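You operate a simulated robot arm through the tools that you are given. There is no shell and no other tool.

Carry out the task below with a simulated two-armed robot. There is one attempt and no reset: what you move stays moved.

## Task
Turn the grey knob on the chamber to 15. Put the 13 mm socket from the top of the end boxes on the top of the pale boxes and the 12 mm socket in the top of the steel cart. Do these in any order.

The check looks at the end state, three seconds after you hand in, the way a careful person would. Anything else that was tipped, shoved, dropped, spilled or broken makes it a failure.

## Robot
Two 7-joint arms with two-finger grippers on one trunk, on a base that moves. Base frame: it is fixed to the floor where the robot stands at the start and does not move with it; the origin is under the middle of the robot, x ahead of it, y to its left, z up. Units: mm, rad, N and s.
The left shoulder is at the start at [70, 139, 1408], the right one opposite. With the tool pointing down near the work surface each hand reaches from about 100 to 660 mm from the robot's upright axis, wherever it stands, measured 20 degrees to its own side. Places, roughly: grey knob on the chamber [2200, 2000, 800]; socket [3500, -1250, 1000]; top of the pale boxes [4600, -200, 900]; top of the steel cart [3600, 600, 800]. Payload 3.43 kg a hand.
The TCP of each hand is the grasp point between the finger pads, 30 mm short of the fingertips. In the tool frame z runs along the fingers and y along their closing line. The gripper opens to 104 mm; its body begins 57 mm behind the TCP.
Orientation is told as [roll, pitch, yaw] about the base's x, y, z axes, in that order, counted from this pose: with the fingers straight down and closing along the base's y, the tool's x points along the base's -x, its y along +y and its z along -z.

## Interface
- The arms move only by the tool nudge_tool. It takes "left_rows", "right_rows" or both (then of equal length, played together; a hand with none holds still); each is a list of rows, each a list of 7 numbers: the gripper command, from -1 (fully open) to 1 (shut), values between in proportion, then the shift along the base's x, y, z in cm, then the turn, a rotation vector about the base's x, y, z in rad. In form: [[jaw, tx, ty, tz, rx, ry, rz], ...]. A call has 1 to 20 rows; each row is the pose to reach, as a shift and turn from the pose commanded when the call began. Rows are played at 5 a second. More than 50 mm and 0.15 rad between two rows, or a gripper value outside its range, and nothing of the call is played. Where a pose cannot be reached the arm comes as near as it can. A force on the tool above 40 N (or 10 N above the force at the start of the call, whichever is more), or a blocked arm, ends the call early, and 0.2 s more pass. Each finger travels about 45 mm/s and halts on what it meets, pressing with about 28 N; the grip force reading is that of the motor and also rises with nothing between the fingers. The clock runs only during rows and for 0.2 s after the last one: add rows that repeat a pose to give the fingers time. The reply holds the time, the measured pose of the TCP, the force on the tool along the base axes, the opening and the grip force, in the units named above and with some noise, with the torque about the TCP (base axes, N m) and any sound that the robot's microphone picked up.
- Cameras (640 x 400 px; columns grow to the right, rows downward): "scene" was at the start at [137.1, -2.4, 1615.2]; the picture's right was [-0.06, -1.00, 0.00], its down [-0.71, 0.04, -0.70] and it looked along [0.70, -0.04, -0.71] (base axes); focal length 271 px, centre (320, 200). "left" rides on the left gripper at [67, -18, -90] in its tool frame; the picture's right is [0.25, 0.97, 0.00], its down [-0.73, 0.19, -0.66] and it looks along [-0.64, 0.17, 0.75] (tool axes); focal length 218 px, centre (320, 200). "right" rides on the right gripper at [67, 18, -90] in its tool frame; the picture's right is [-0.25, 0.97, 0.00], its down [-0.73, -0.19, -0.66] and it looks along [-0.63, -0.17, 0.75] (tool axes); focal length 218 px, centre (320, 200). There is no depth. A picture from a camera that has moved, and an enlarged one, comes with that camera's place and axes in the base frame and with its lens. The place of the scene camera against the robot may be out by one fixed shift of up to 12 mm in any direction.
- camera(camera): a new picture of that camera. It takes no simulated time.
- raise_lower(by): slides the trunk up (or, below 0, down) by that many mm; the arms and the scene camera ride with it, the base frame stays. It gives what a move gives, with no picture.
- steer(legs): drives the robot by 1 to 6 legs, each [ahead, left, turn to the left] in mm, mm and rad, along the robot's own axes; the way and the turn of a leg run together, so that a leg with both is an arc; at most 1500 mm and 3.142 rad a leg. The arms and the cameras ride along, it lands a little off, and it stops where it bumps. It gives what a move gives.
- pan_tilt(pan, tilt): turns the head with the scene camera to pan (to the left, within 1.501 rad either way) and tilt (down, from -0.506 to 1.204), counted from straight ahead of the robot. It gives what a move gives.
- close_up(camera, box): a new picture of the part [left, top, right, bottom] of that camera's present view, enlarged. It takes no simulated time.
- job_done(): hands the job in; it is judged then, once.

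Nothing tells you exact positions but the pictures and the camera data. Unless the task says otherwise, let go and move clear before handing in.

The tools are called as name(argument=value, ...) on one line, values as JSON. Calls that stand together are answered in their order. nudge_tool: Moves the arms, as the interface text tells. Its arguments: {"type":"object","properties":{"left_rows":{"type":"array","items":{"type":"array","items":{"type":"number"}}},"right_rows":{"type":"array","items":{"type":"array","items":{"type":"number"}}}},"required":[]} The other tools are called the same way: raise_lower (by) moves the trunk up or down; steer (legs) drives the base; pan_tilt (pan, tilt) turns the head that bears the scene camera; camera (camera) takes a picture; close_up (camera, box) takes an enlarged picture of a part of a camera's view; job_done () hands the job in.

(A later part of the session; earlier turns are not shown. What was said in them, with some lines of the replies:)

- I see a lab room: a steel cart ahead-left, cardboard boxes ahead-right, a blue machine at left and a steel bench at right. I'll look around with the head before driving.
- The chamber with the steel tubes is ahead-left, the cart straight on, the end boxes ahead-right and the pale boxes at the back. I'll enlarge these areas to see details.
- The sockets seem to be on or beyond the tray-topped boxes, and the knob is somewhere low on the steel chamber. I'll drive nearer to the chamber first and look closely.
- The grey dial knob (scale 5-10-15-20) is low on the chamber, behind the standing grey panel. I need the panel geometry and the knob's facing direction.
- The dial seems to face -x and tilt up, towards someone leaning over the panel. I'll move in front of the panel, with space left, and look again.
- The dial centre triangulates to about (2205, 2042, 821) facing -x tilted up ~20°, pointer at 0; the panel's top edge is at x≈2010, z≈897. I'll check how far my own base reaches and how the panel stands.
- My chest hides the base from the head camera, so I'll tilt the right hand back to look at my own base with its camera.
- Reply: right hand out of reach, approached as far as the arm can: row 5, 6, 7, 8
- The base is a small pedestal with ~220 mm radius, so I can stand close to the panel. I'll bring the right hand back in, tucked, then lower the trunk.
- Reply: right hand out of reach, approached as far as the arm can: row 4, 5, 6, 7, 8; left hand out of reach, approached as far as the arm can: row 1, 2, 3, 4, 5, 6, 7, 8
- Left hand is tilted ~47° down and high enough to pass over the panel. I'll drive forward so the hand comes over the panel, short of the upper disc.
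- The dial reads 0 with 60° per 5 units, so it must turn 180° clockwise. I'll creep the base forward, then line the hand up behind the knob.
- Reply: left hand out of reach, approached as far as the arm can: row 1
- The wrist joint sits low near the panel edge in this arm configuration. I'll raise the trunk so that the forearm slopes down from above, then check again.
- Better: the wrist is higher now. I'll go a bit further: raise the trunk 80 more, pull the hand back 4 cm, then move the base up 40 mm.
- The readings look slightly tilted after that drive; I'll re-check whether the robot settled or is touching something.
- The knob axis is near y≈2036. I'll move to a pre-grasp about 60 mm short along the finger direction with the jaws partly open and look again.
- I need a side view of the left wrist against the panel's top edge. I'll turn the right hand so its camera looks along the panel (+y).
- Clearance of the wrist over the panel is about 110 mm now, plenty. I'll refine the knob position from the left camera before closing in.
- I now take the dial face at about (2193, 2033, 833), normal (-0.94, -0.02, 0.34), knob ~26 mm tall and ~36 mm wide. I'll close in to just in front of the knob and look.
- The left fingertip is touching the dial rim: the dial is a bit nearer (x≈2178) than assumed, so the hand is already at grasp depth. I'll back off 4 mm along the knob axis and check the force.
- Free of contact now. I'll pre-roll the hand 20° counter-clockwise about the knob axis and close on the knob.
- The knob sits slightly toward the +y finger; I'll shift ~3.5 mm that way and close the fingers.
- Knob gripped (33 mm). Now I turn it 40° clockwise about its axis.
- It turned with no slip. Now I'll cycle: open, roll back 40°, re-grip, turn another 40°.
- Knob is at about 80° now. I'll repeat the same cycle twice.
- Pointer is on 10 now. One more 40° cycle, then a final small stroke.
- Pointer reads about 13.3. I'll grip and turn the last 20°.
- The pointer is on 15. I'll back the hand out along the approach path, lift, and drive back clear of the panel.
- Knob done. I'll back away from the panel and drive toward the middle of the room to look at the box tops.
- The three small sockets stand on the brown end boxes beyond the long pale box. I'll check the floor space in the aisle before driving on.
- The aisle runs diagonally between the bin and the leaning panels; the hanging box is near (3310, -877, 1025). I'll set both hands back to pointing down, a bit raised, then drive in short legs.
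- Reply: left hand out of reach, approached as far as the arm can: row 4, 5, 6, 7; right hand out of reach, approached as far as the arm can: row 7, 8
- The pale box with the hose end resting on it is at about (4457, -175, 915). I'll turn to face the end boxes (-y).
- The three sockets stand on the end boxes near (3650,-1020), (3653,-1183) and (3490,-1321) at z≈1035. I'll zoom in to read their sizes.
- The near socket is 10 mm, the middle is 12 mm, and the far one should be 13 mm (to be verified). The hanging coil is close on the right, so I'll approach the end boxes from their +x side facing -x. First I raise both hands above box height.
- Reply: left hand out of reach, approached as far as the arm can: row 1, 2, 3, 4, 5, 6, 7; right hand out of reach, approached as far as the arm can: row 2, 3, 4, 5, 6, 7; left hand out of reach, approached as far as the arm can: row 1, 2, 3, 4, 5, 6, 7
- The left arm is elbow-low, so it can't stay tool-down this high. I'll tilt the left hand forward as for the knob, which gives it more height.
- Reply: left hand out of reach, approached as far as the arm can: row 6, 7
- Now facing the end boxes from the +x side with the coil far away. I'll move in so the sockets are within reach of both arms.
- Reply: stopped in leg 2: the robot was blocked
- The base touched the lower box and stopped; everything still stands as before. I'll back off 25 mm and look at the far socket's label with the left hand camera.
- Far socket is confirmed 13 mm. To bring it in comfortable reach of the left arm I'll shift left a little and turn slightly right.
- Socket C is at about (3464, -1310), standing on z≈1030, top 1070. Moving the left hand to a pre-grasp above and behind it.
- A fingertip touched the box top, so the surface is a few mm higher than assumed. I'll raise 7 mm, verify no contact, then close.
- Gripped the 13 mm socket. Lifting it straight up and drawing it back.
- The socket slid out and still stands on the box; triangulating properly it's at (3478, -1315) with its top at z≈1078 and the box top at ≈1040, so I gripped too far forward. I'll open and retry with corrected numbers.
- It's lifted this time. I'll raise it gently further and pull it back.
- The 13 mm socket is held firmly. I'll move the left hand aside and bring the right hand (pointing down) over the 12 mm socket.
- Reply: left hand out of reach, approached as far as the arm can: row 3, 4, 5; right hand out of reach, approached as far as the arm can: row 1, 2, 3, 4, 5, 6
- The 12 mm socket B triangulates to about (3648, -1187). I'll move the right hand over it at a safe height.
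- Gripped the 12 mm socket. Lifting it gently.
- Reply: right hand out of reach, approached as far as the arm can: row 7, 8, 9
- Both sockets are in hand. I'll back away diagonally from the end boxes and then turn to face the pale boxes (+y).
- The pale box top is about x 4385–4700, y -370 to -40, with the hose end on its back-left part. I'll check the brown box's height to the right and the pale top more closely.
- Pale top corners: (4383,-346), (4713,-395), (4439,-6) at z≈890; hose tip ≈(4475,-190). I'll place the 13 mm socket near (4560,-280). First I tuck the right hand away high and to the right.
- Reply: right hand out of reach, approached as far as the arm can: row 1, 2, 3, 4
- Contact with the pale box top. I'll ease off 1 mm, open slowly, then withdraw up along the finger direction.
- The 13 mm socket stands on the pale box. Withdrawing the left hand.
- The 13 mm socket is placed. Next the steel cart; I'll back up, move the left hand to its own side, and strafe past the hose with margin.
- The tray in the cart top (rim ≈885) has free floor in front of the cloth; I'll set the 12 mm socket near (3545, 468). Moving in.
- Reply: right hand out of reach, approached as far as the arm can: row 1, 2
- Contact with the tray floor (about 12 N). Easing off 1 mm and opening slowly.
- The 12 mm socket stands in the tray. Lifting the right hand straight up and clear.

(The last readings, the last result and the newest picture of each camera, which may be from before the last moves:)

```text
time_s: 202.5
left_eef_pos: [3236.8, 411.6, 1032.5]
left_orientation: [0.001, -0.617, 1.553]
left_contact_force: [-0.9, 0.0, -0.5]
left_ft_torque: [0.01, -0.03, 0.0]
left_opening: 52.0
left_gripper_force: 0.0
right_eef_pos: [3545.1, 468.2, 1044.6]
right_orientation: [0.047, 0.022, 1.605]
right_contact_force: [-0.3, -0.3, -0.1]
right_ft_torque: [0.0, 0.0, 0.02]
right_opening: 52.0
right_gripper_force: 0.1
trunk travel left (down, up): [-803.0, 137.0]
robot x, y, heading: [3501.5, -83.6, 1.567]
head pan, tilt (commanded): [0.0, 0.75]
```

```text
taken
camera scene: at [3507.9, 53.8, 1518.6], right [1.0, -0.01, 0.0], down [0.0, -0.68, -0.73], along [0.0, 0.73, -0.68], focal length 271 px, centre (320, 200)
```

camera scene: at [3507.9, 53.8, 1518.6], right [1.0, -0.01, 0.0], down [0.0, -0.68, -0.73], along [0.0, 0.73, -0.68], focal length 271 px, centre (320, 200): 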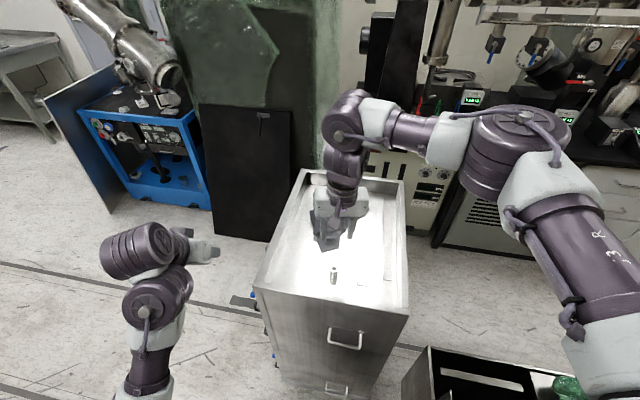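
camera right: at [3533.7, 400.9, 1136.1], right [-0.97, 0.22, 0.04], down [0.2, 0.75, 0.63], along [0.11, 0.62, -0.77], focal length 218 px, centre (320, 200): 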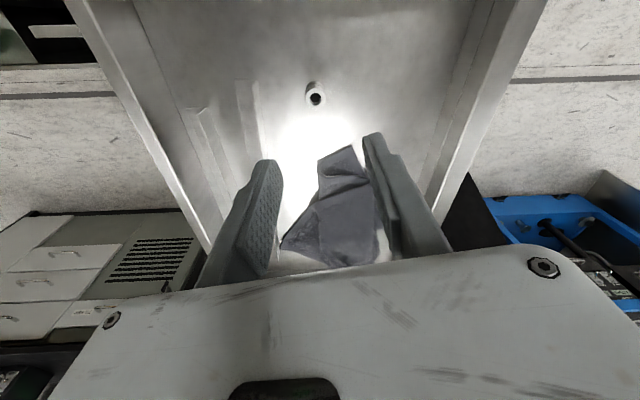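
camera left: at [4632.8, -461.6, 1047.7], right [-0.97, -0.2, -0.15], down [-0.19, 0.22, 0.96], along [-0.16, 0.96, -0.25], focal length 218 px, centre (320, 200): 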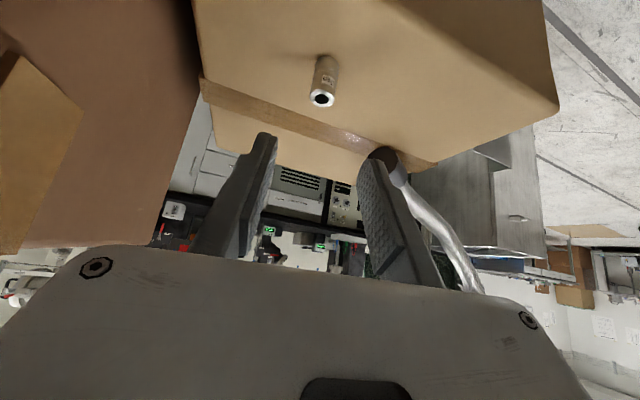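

Everything placed. I'll back away and do a final look at the cart, the pale box and the end boxes.

steer(legs=[[-250, 0, 0.0]])

pan_tilt(pan=0.0, tilt=0.7)

close_up(camera="scene", box=[220, 120, 420, 260])

pan_tilt(pan=-1.2, tilt=0.45)

camera(camera="scene")

pan_tilt(pan=0.55, tilt=0.3)

camera(camera="scene")

```text
time_s: 204.3
left_eef_pos: [3237.1, 165.7, 1032.4]
left_orientation: [0.0, -0.619, 1.544]
left_contact_force: [-0.2, 0.5, 0.5]
left_ft_torque: [0.03, 0.0, 0.01]
left_opening: 51.8
left_gripper_force: 0.0
right_eef_pos: [3546.1, 219.0, 1043.3]
right_orientation: [0.049, 0.021, 1.599]
right_contact_force: [0.5, 0.6, 0.1]
right_ft_torque: [0.0, 0.01, 0.01]
right_opening: 52.1
right_gripper_force: 0.0
trunk travel left (down, up): [-803.0, 137.0]
robot x, y, heading: [3504.5, -329.5, 1.561]
head pan, tilt (commanded): [0.0, 0.75]
```

```text
time_s: 204.9
left_eef_pos: [3238.2, 163.0, 1032.6]
left_orientation: [-0.001, -0.616, 1.544]
left_contact_force: [-0.2, 0.3, -0.1]
left_ft_torque: [0.0, 0.01, 0.01]
left_opening: 52.1
left_gripper_force: 0.0
right_eef_pos: [3546.9, 217.4, 1044.0]
right_orientation: [0.048, 0.02, 1.6]
right_contact_force: [-0.4, 0.5, 0.3]
right_ft_torque: [-0.04, 0.03, -0.04]
right_opening: 52.0
right_gripper_force: 0.0
trunk travel left (down, up): [-803.0, 137.0]
robot x, y, heading: [3499.8, -329.7, 1.56]
head pan, tilt (commanded): [0.0, 0.7]
```

```text
2.86 times, centred on (320, 190) of scene
camera zoom: at [3506.4, -194.8, 1522.9], right [1.0, -0.01, 0.0], down [-0.01, -0.64, -0.76], along [0.01, 0.76, -0.64], focal length 774 px, centre (320, 229)
```

zoom: 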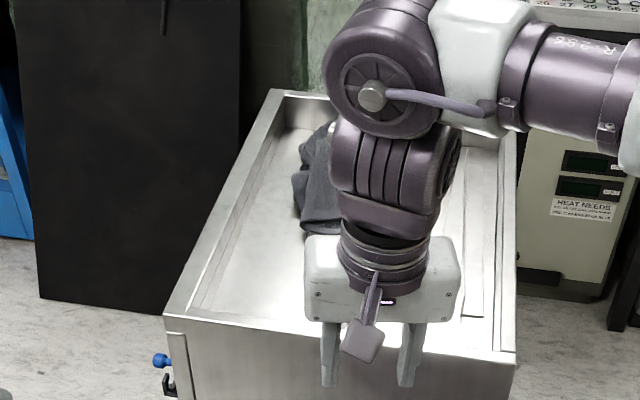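

```text
time_s: 206.3
left_eef_pos: [3238.3, 162.7, 1032.5]
left_orientation: [0.0, -0.618, 1.545]
left_contact_force: [-1.1, -0.2, -0.1]
left_ft_torque: [-0.01, -0.03, 0.04]
left_opening: 51.9
left_gripper_force: 0.0
right_eef_pos: [3545.9, 218.0, 1042.8]
right_orientation: [0.048, 0.019, 1.598]
right_contact_force: [-0.1, -1.2, 0.3]
right_ft_torque: [-0.03, -0.03, 0.01]
right_opening: 52.2
right_gripper_force: 0.0
trunk travel left (down, up): [-803.0, 137.0]
robot x, y, heading: [3497.8, -328.5, 1.556]
head pan, tilt (commanded): [-1.201, 0.45]
```

```text
taken
camera scene: at [3591.4, -247.2, 1545.0], right [0.35, -0.94, 0.0], down [-0.41, -0.15, -0.9], along [0.84, 0.32, -0.44], focal length 271 px, centre (320, 200)
```

scene: 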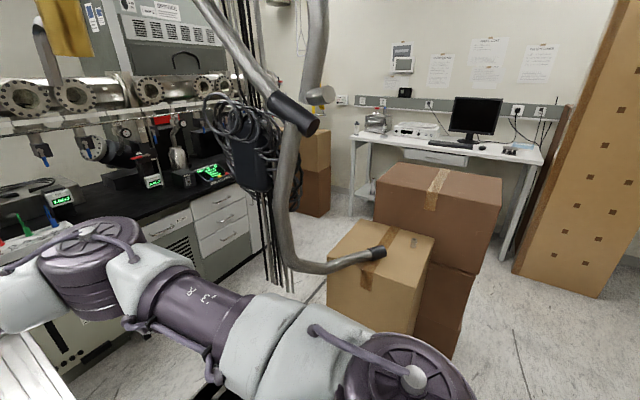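

```text
time_s: 208.1
left_eef_pos: [3238.1, 163.7, 1033.0]
left_orientation: [0.001, -0.619, 1.545]
left_contact_force: [0.1, 1.5, -0.1]
left_ft_torque: [-0.01, 0.03, -0.01]
left_opening: 52.1
left_gripper_force: 0.1
right_eef_pos: [3545.2, 217.0, 1043.0]
right_orientation: [0.047, 0.02, 1.598]
right_contact_force: [0.0, 0.4, 0.3]
right_ft_torque: [0.0, 0.0, -0.02]
right_opening: 52.0
right_gripper_force: 0.1
trunk travel left (down, up): [-803.0, 137.0]
robot x, y, heading: [3499.9, -329.9, 1.557]
head pan, tilt (commanded): [0.55, 0.3]
```

```text
taken
camera scene: at [3457.6, -199.2, 1559.0], right [0.86, 0.51, 0.0], down [0.15, -0.25, -0.96], along [-0.49, 0.82, -0.3], focal length 271 px, centre (320, 200)
```

scene: 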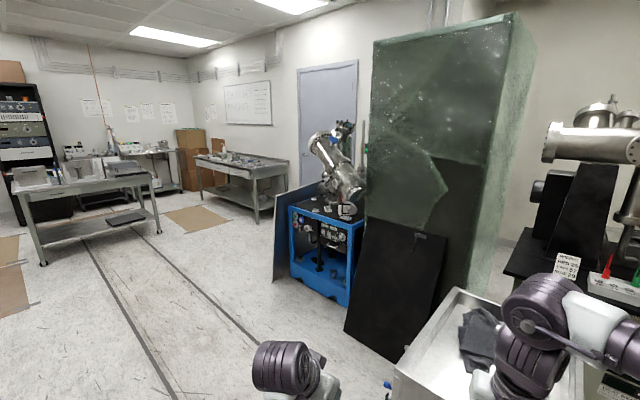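

All placed and clear. My measurements of the knob gave 15.0–15.3, so I'd like a closer check; I'll drive back to the chamber by the known open route.

steer(legs=[[410, 550, 0.0], [480, 600, 0.0]])

steer(legs=[[0, 0, -1.555], [-1060, 0, 0.0]])

pan_tilt(pan=0.6, tilt=0.5)

camera(camera="scene")

```text
time_s: 210.0
left_eef_pos: [3069.6, 242.9, 1033.0]
left_orientation: [0.002, -0.618, 1.697]
left_contact_force: [0.7, 0.0, 0.0]
left_ft_torque: [-0.04, 0.01, -0.01]
left_opening: 52.1
left_gripper_force: 0.1
right_eef_pos: [3364.3, 342.2, 1044.1]
right_orientation: [0.046, 0.02, 1.748]
right_contact_force: [0.5, 0.8, -0.1]
right_ft_torque: [-0.03, -0.01, 0.0]
right_opening: 52.1
right_gripper_force: 0.0
trunk travel left (down, up): [-803.0, 137.0]
robot x, y, heading: [3400.1, -210.4, 1.711]
head pan, tilt (commanded): [0.55, 0.3]
stopped in leg 1: the robot was blocked; the commanded pose is now the measured one
```

```text
time_s: 214.5
left_eef_pos: [3852.5, 121.2, 1032.7]
left_orientation: [0.003, -0.62, 0.115]
left_contact_force: [-0.3, 0.5, 0.0]
left_ft_torque: [0.01, 0.02, 0.02]
left_opening: 52.0
left_gripper_force: 0.1
right_eef_pos: [3948.8, -174.9, 1043.6]
right_orientation: [0.048, 0.02, 0.169]
right_contact_force: [-0.4, 0.0, -1.6]
right_ft_torque: [0.0, 0.03, 0.02]
right_opening: 51.9
right_gripper_force: 0.0
trunk travel left (down, up): [-803.0, 137.0]
robot x, y, heading: [3399.1, -205.2, 0.132]
head pan, tilt (commanded): [0.55, 0.3]
stopped in leg 2: the robot was blocked; the commanded pose is now the measured one
```

```text
time_s: 215.3
left_eef_pos: [3853.1, 122.3, 1032.8]
left_orientation: [-0.001, -0.617, 0.117]
left_contact_force: [0.9, -0.3, -1.2]
left_ft_torque: [-0.03, 0.04, 0.02]
left_opening: 52.0
left_gripper_force: 0.0
right_eef_pos: [3948.9, -174.2, 1044.0]
right_orientation: [0.047, 0.019, 0.17]
right_contact_force: [0.8, -1.2, -0.1]
right_ft_torque: [0.02, 0.04, 0.03]
right_opening: 52.1
right_gripper_force: 0.1
trunk travel left (down, up): [-803.0, 137.0]
robot x, y, heading: [3398.5, -205.7, 0.133]
head pan, tilt (commanded): [0.6, 0.499]
```

```text
taken
camera scene: at [3522.5, -136.6, 1540.6], right [0.67, -0.74, 0.0], down [-0.36, -0.32, -0.88], along [0.65, 0.59, -0.48], focal length 271 px, centre (320, 200)
```

scene: 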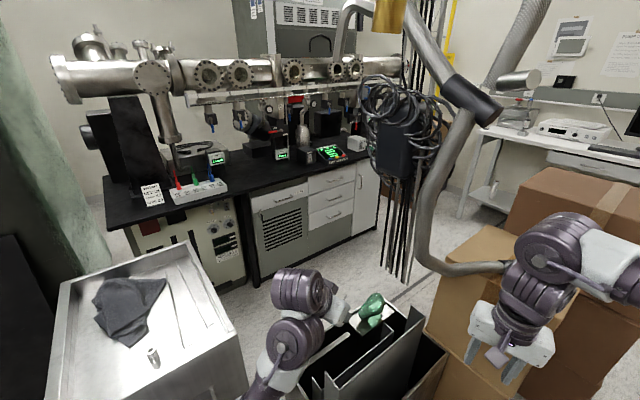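

The first leg got blocked (base against the foot of the leaning panels), and the follow-up turn happened there. I'll stop, raise the trunk for clearance, and check the surroundings before moving away.

raise_lower(by=120)

pan_tilt(pan=-1.5, tilt=0.8)

camera(camera="scene")

camera(camera="right")

camera(camera="left")

```text
time_s: 216.8
left_eef_pos: [3852.5, 122.2, 1152.1]
left_orientation: [0.0, -0.618, 0.116]
left_contact_force: [-0.1, 0.0, -0.9]
left_ft_torque: [0.01, -0.01, -0.02]
left_opening: 52.0
left_gripper_force: 0.0
right_eef_pos: [3949.9, -176.0, 1163.2]
right_orientation: [0.047, 0.02, 0.169]
right_contact_force: [0.8, -0.2, 0.4]
right_ft_torque: [0.02, -0.01, 0.01]
right_opening: 52.1
right_gripper_force: 0.0
trunk travel left (down, up): [-923.0, 17.0]
robot x, y, heading: [3400.9, -206.4, 0.129]
head pan, tilt (commanded): [0.6, 0.499]
```

```text
time_s: 218.8
left_eef_pos: [3853.4, 122.7, 1152.2]
left_orientation: [0.001, -0.618, 0.118]
left_contact_force: [0.0, 0.7, 0.1]
left_ft_torque: [0.05, -0.03, -0.01]
left_opening: 52.0
left_gripper_force: 0.0
right_eef_pos: [3948.7, -175.4, 1164.2]
right_orientation: [0.047, 0.018, 0.168]
right_contact_force: [-0.5, 0.2, -0.1]
right_ft_torque: [0.02, -0.01, -0.02]
right_opening: 52.0
right_gripper_force: 0.1
trunk travel left (down, up): [-923.0, 17.0]
robot x, y, heading: [3398.7, -207.3, 0.133]
head pan, tilt (commanded): [-1.499, 0.799]
```

```text
taken
camera scene: at [3471.1, -276.4, 1634.6], right [-0.98, -0.2, 0.0], down [-0.14, 0.7, -0.7], along [0.14, -0.68, -0.72], focal length 271 px, centre (320, 200)
```

scene: 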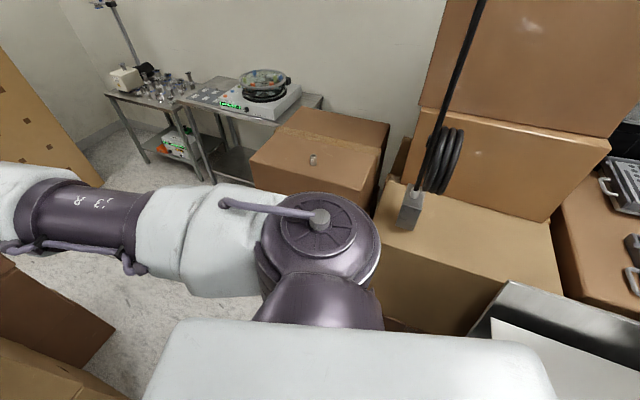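

```text
taken
camera right: at [3882.8, -174.0, 1256.0], right [0.09, 1.0, 0.04], down [0.77, -0.09, 0.63], along [0.63, -0.02, -0.77], focal length 218 px, centre (320, 200)
```

right: 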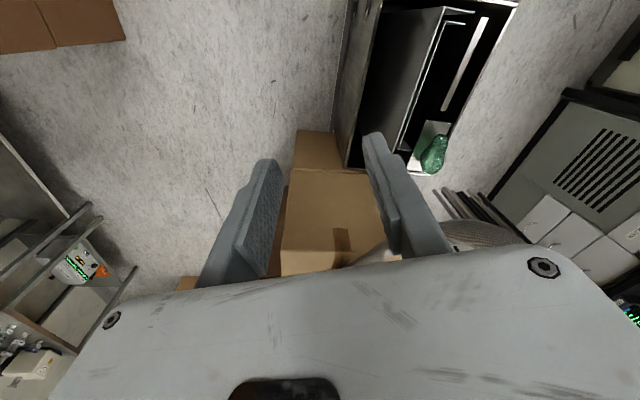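

```text
taken
camera left: at [3748.7, 90.3, 1187.3], right [-0.32, 0.94, -0.15], down [0.19, 0.21, 0.96], along [0.93, 0.28, -0.25], focal length 218 px, centre (320, 200)
```

left: 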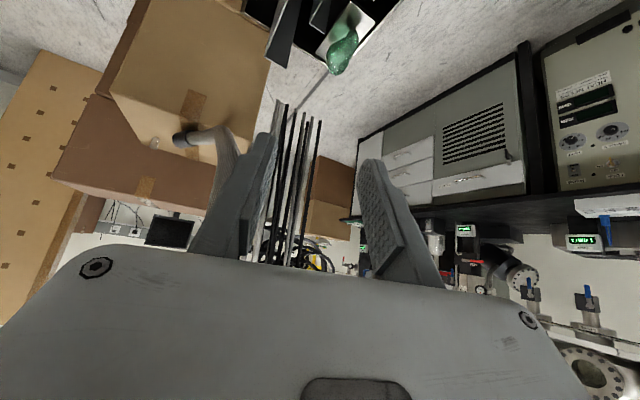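

The 10 mm socket and boxes are as before. I'll ease away from the panels toward +y first, then go back along the earlier path.

steer(legs=[[40, 85, -0.13]])

pan_tilt(pan=0.6, tilt=0.8)

camera(camera="scene")

```text
time_s: 219.9
left_eef_pos: [3922.4, 145.7, 1154.2]
left_orientation: [0.002, -0.62, -0.016]
left_contact_force: [0.1, -0.3, 0.7]
left_ft_torque: [0.06, -0.03, -0.01]
left_opening: 52.2
left_gripper_force: 0.1
right_eef_pos: [3981.2, -163.6, 1165.0]
right_orientation: [0.049, 0.017, 0.037]
right_contact_force: [-0.1, 0.3, 0.1]
right_ft_torque: [0.03, -0.01, 0.02]
right_opening: 51.8
right_gripper_force: 0.0
trunk travel left (down, up): [-923.0, 17.0]
robot x, y, heading: [3431.0, -120.0, 0.004]
head pan, tilt (commanded): [-1.499, 0.799]
```

```text
time_s: 221.9
left_eef_pos: [3924.9, 148.5, 1152.0]
left_orientation: [0.0, -0.618, -0.013]
left_contact_force: [-0.5, 0.2, 0.2]
left_ft_torque: [0.02, -0.04, 0.01]
left_opening: 52.0
left_gripper_force: 0.0
right_eef_pos: [3983.0, -158.8, 1163.1]
right_orientation: [0.048, 0.021, 0.038]
right_contact_force: [0.0, 0.5, 0.3]
right_ft_torque: [0.0, -0.02, 0.03]
right_opening: 52.0
right_gripper_force: 0.0
trunk travel left (down, up): [-923.0, 17.0]
robot x, y, heading: [3432.7, -117.9, 0.001]
head pan, tilt (commanded): [0.6, 0.799]
```

```text
taken
camera scene: at [3556.0, -70.6, 1634.6], right [0.57, -0.82, 0.0], down [-0.59, -0.41, -0.7], along [0.57, 0.39, -0.72], focal length 271 px, centre (320, 200)
```

scene: 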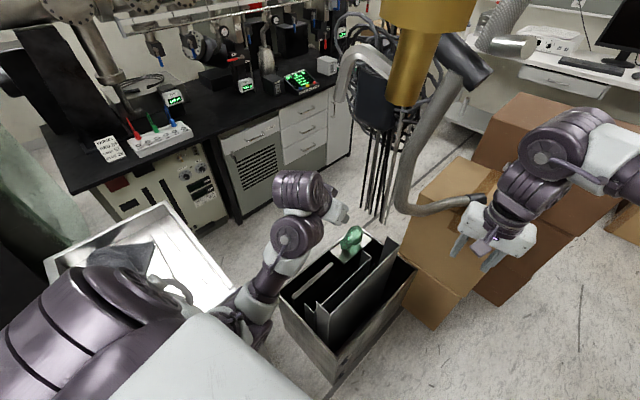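

steer(legs=[[-430, 310, 0.0]])

pan_tilt(pan=-0.45, tilt=0.75)

camera(camera="scene")

```text
time_s: 225.0
left_eef_pos: [3503.1, 462.1, 1152.7]
left_orientation: [0.001, -0.615, -0.018]
left_contact_force: [-0.1, 0.6, 0.0]
left_ft_torque: [-0.02, 0.02, -0.01]
left_opening: 52.0
left_gripper_force: 0.0
right_eef_pos: [3559.3, 154.3, 1163.3]
right_orientation: [0.046, 0.02, 0.036]
right_contact_force: [-0.5, 0.5, 0.2]
right_ft_torque: [-0.01, -0.01, 0.0]
right_opening: 51.9
right_gripper_force: 0.1
trunk travel left (down, up): [-923.0, 17.0]
robot x, y, heading: [3010.8, 195.9, -0.007]
head pan, tilt (commanded): [0.6, 0.799]
```

```text
time_s: 226.3
left_eef_pos: [3501.8, 462.6, 1152.8]
left_orientation: [-0.001, -0.617, -0.019]
left_contact_force: [-0.5, -0.5, -0.3]
left_ft_torque: [-0.02, 0.03, -0.02]
left_opening: 52.3
left_gripper_force: 0.1
right_eef_pos: [3558.4, 155.7, 1161.7]
right_orientation: [0.048, 0.021, 0.035]
right_contact_force: [0.0, -0.4, -0.1]
right_ft_torque: [0.0, 0.03, -0.01]
right_opening: 52.0
right_gripper_force: 0.1
trunk travel left (down, up): [-923.0, 17.0]
robot x, y, heading: [3010.1, 198.5, -0.005]
head pan, tilt (commanded): [-0.45, 0.75]
```

```text
taken
camera scene: at [3139.8, 164.3, 1638.6], right [-0.44, -0.9, 0.0], down [-0.61, 0.3, -0.73], along [0.66, -0.32, -0.68], focal length 271 px, centre (320, 200)
```

scene: 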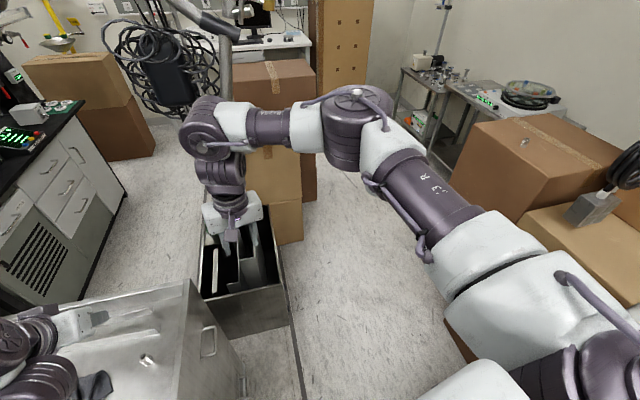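

close_up(camera="scene", box=[60, 280, 260, 400])

close_up(camera="scene", box=[470, 100, 630, 200])

camera(camera="left")

```text
3.20 times, centred on (160, 340) of scene
camera zoom: at [3139.8, 164.3, 1638.6], right [-0.44, -0.9, 0.0], down [-0.61, 0.3, -0.73], along [0.66, -0.32, -0.68], focal length 867 px, centre (832, -248)
```

zoom: 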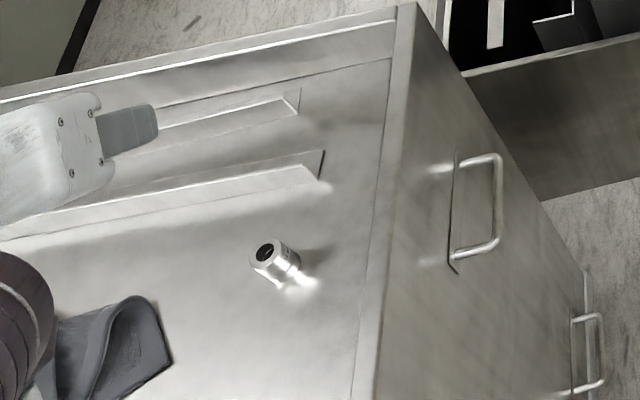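

```text
4.00 times, centred on (550, 150) of scene
camera zoom: at [3139.8, 164.3, 1638.6], right [-0.44, -0.9, 0.0], down [-0.61, 0.3, -0.73], along [0.66, -0.32, -0.68], focal length 1084 px, centre (-600, 400)
```

zoom: 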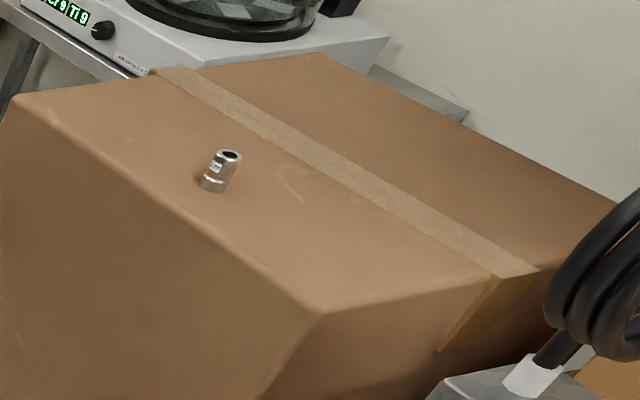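

```text
taken
camera left: at [3395.2, 445.6, 1187.3], right [-0.19, 0.97, -0.15], down [0.22, 0.19, 0.96], along [0.96, 0.15, -0.25], focal length 218 px, centre (320, 200)
```

left: 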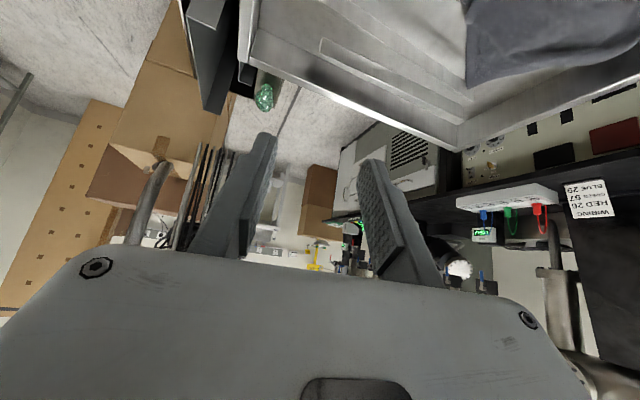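

Both the 12 mm socket in the tray and the 10 mm one are upright. Continuing back to the chamber to verify the dial.

steer(legs=[[-765, 345, 0.0]])

camera(camera="scene")

```text
time_s: 230.8
left_eef_pos: [2734.6, 819.3, 1152.5]
left_orientation: [0.001, -0.618, -0.023]
left_contact_force: [-0.8, -0.1, -0.4]
left_ft_torque: [0.0, 0.0, 0.0]
left_opening: 51.7
left_gripper_force: 0.1
right_eef_pos: [2790.9, 511.0, 1163.1]
right_orientation: [0.047, 0.021, 0.03]
right_contact_force: [-0.5, 0.9, -0.4]
right_ft_torque: [-0.02, -0.01, -0.02]
right_opening: 52.0
right_gripper_force: 0.0
trunk travel left (down, up): [-923.0, 17.0]
robot x, y, heading: [2238.0, 560.4, -0.004]
head pan, tilt (commanded): [-0.45, 0.75]
```

```text
taken
camera scene: at [2371.5, 522.2, 1638.5], right [-0.44, -0.9, 0.0], down [-0.61, 0.3, -0.73], along [0.66, -0.32, -0.68], focal length 271 px, centre (320, 200)
```

scene: 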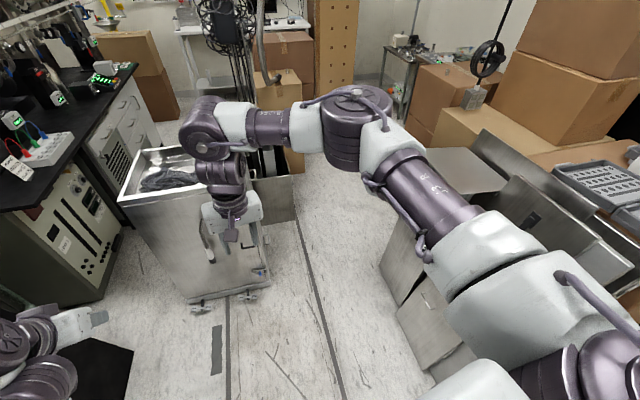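

steer(legs=[[-960, 0, 0.0], [0, 1290, 0.0]])

pan_tilt(pan=0.15, tilt=0.6)

camera(camera="scene")

```text
time_s: 241.8
left_eef_pos: [1823.9, 2120.8, 1153.2]
left_orientation: [0.0, -0.618, -0.041]
left_contact_force: [-0.9, -1.1, 1.3]
left_ft_torque: [-0.02, -0.04, 0.0]
left_opening: 51.7
left_gripper_force: 0.2
right_eef_pos: [1873.4, 1813.1, 1164.1]
right_orientation: [0.047, 0.022, 0.012]
right_contact_force: [-0.1, 0.4, 0.6]
right_ft_torque: [0.04, -0.02, 0.02]
right_opening: 52.1
right_gripper_force: 0.1
trunk travel left (down, up): [-923.0, 17.0]
robot x, y, heading: [1326.9, 1868.8, -0.026]
head pan, tilt (commanded): [-0.45, 0.75]
```

```text
time_s: 242.8
left_eef_pos: [1822.3, 2122.0, 1152.5]
left_orientation: [0.0, -0.618, -0.04]
left_contact_force: [0.0, 0.3, -1.1]
left_ft_torque: [0.01, 0.01, 0.01]
left_opening: 52.1
left_gripper_force: 0.1
right_eef_pos: [1872.7, 1812.5, 1164.1]
right_orientation: [0.045, 0.022, 0.013]
right_contact_force: [-0.4, 0.4, 0.1]
right_ft_torque: [0.0, 0.0, 0.02]
right_opening: 52.2
right_gripper_force: 0.1
trunk travel left (down, up): [-923.0, 17.0]
robot x, y, heading: [1323.6, 1865.3, -0.027]
head pan, tilt (commanded): [0.15, 0.6]
```

```text
taken
camera scene: at [1468.3, 1879.7, 1651.5], right [0.12, -0.99, 0.0], down [-0.56, -0.07, -0.82], along [0.82, 0.1, -0.57], focal length 271 px, centre (320, 200)
```

scene: 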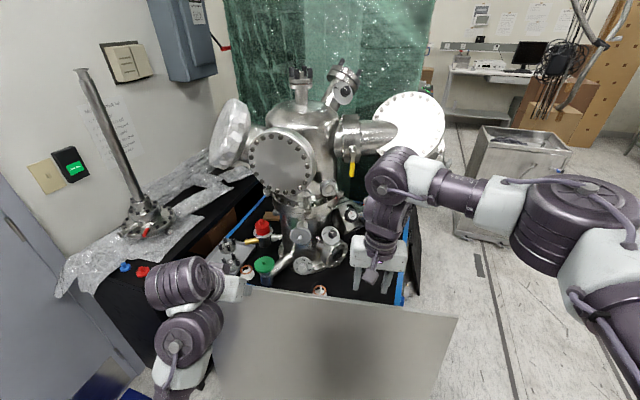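

close_up(camera="scene", box=[276, 240, 332, 280])

close_up(camera="scene", box=[288, 254, 320, 276])

camera(camera="left")

```text
10.00 times, centred on (304, 260) of scene
camera zoom: at [1468.3, 1879.7, 1651.5], right [0.12, -0.99, 0.0], down [-0.56, -0.07, -0.82], along [0.82, 0.1, -0.57], focal length 2709 px, centre (480, -400)
```

zoom: 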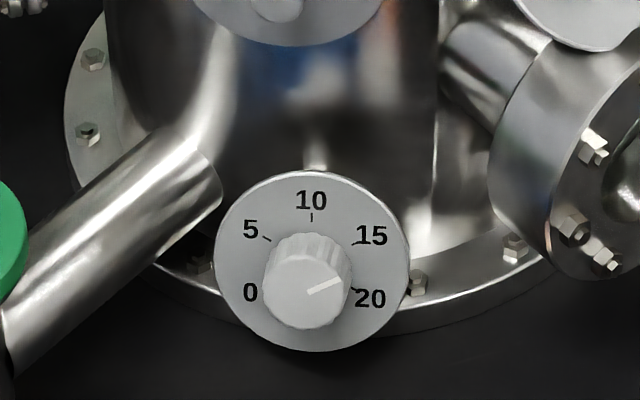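

```text
16.00 times, centred on (304, 265) of scene
camera zoom: at [1468.3, 1879.7, 1651.5], right [0.12, -0.99, 0.0], down [-0.56, -0.07, -0.82], along [0.82, 0.1, -0.57], focal length 4335 px, centre (576, -840)
```

zoom: 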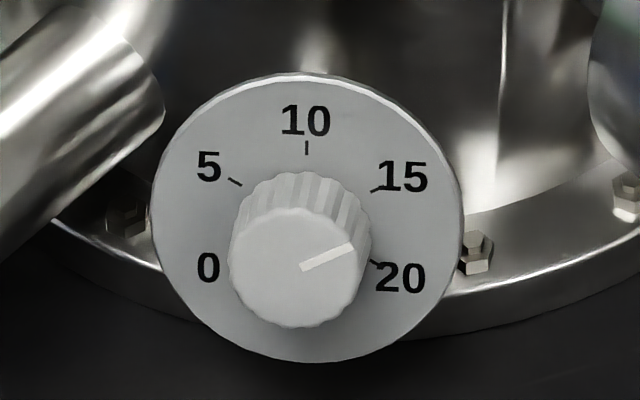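

```text
taken
camera left: at [1715.9, 2106.5, 1187.3], right [-0.17, 0.97, -0.15], down [0.22, 0.18, 0.96], along [0.96, 0.13, -0.25], focal length 218 px, centre (320, 200)
```

left: 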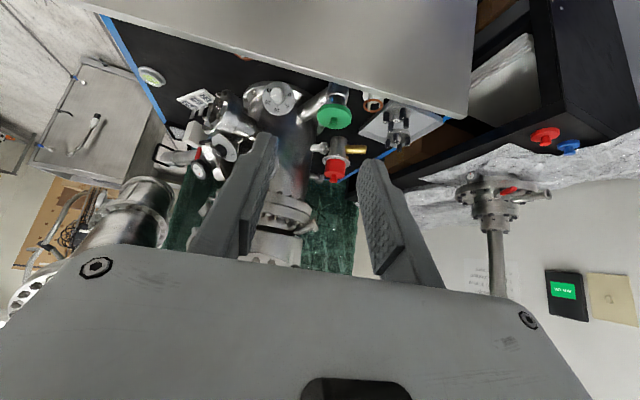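

close_up(camera="scene", box=[296, 258, 314, 272])

close_up(camera="left", box=[244, 76, 308, 124])

```text
16.00 times, centred on (305, 265) of scene
camera zoom: at [1468.3, 1879.7, 1651.5], right [0.12, -0.99, 0.0], down [-0.56, -0.07, -0.82], along [0.82, 0.1, -0.57], focal length 4335 px, centre (560, -840)
```

zoom: 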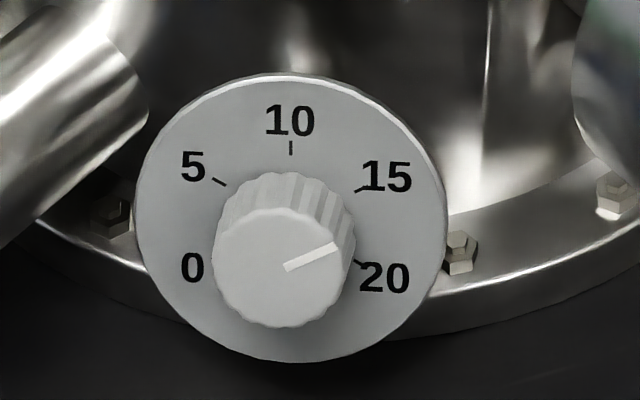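

```text
8.33 times, centred on (276, 100) of left
camera zoom: at [1715.9, 2106.5, 1187.3], right [-0.17, 0.97, -0.15], down [0.22, 0.18, 0.96], along [0.96, 0.13, -0.25], focal length 1819 px, centre (687, 1033)
```

zoom: 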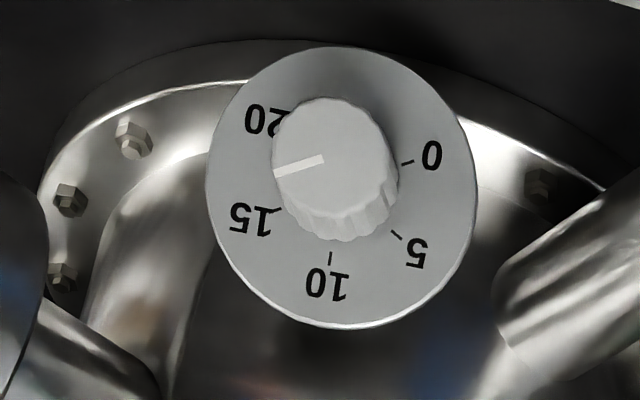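

The pointer reads 15 within measuring accuracy. The 13 mm socket stands on the pale box, the 12 mm socket stands in the cart's tray, and both hands are empty and clear, so I'm handing in.

job_done()

```text
The job is handed in.
```

The job is handed in, with all three parts done as far as I can measure:

- **Knob:** the grey knob on the chamber went from 0 to 15. My pictures put the pointer between about 15.0 and 15.4, so it may sit slightly past the mark. I judged that close enough and did not re-turn it.
- **13 mm socket:** it stands upright on the top of the pale boxes, clear of the hose end. The first grip slipped; the socket stayed standing where it was and the second grip held.
- **12 mm socket:** it stands upright on the floor of the tray in the top of the steel cart, in front of the cloth.

The base bumped things on two occasions, which could matter for the check:

- **End boxes:** it touched the lower end box once while approaching the sockets. The boxes and the 10 mm socket looked unchanged afterwards.
- **Leaning panels:** it was stopped near the foot of the leaning panels, probably by them, and pushed hard enough to turn the robot slightly. A wrongly queued command then ran a turn there and tried to back up, and it was blocked again. From further back the panels looked about where they had been, but the pictures were not taken from exactly the same spot, so I can't rule out a small shift.

Both hands were empty and clear of everything when I handed in.
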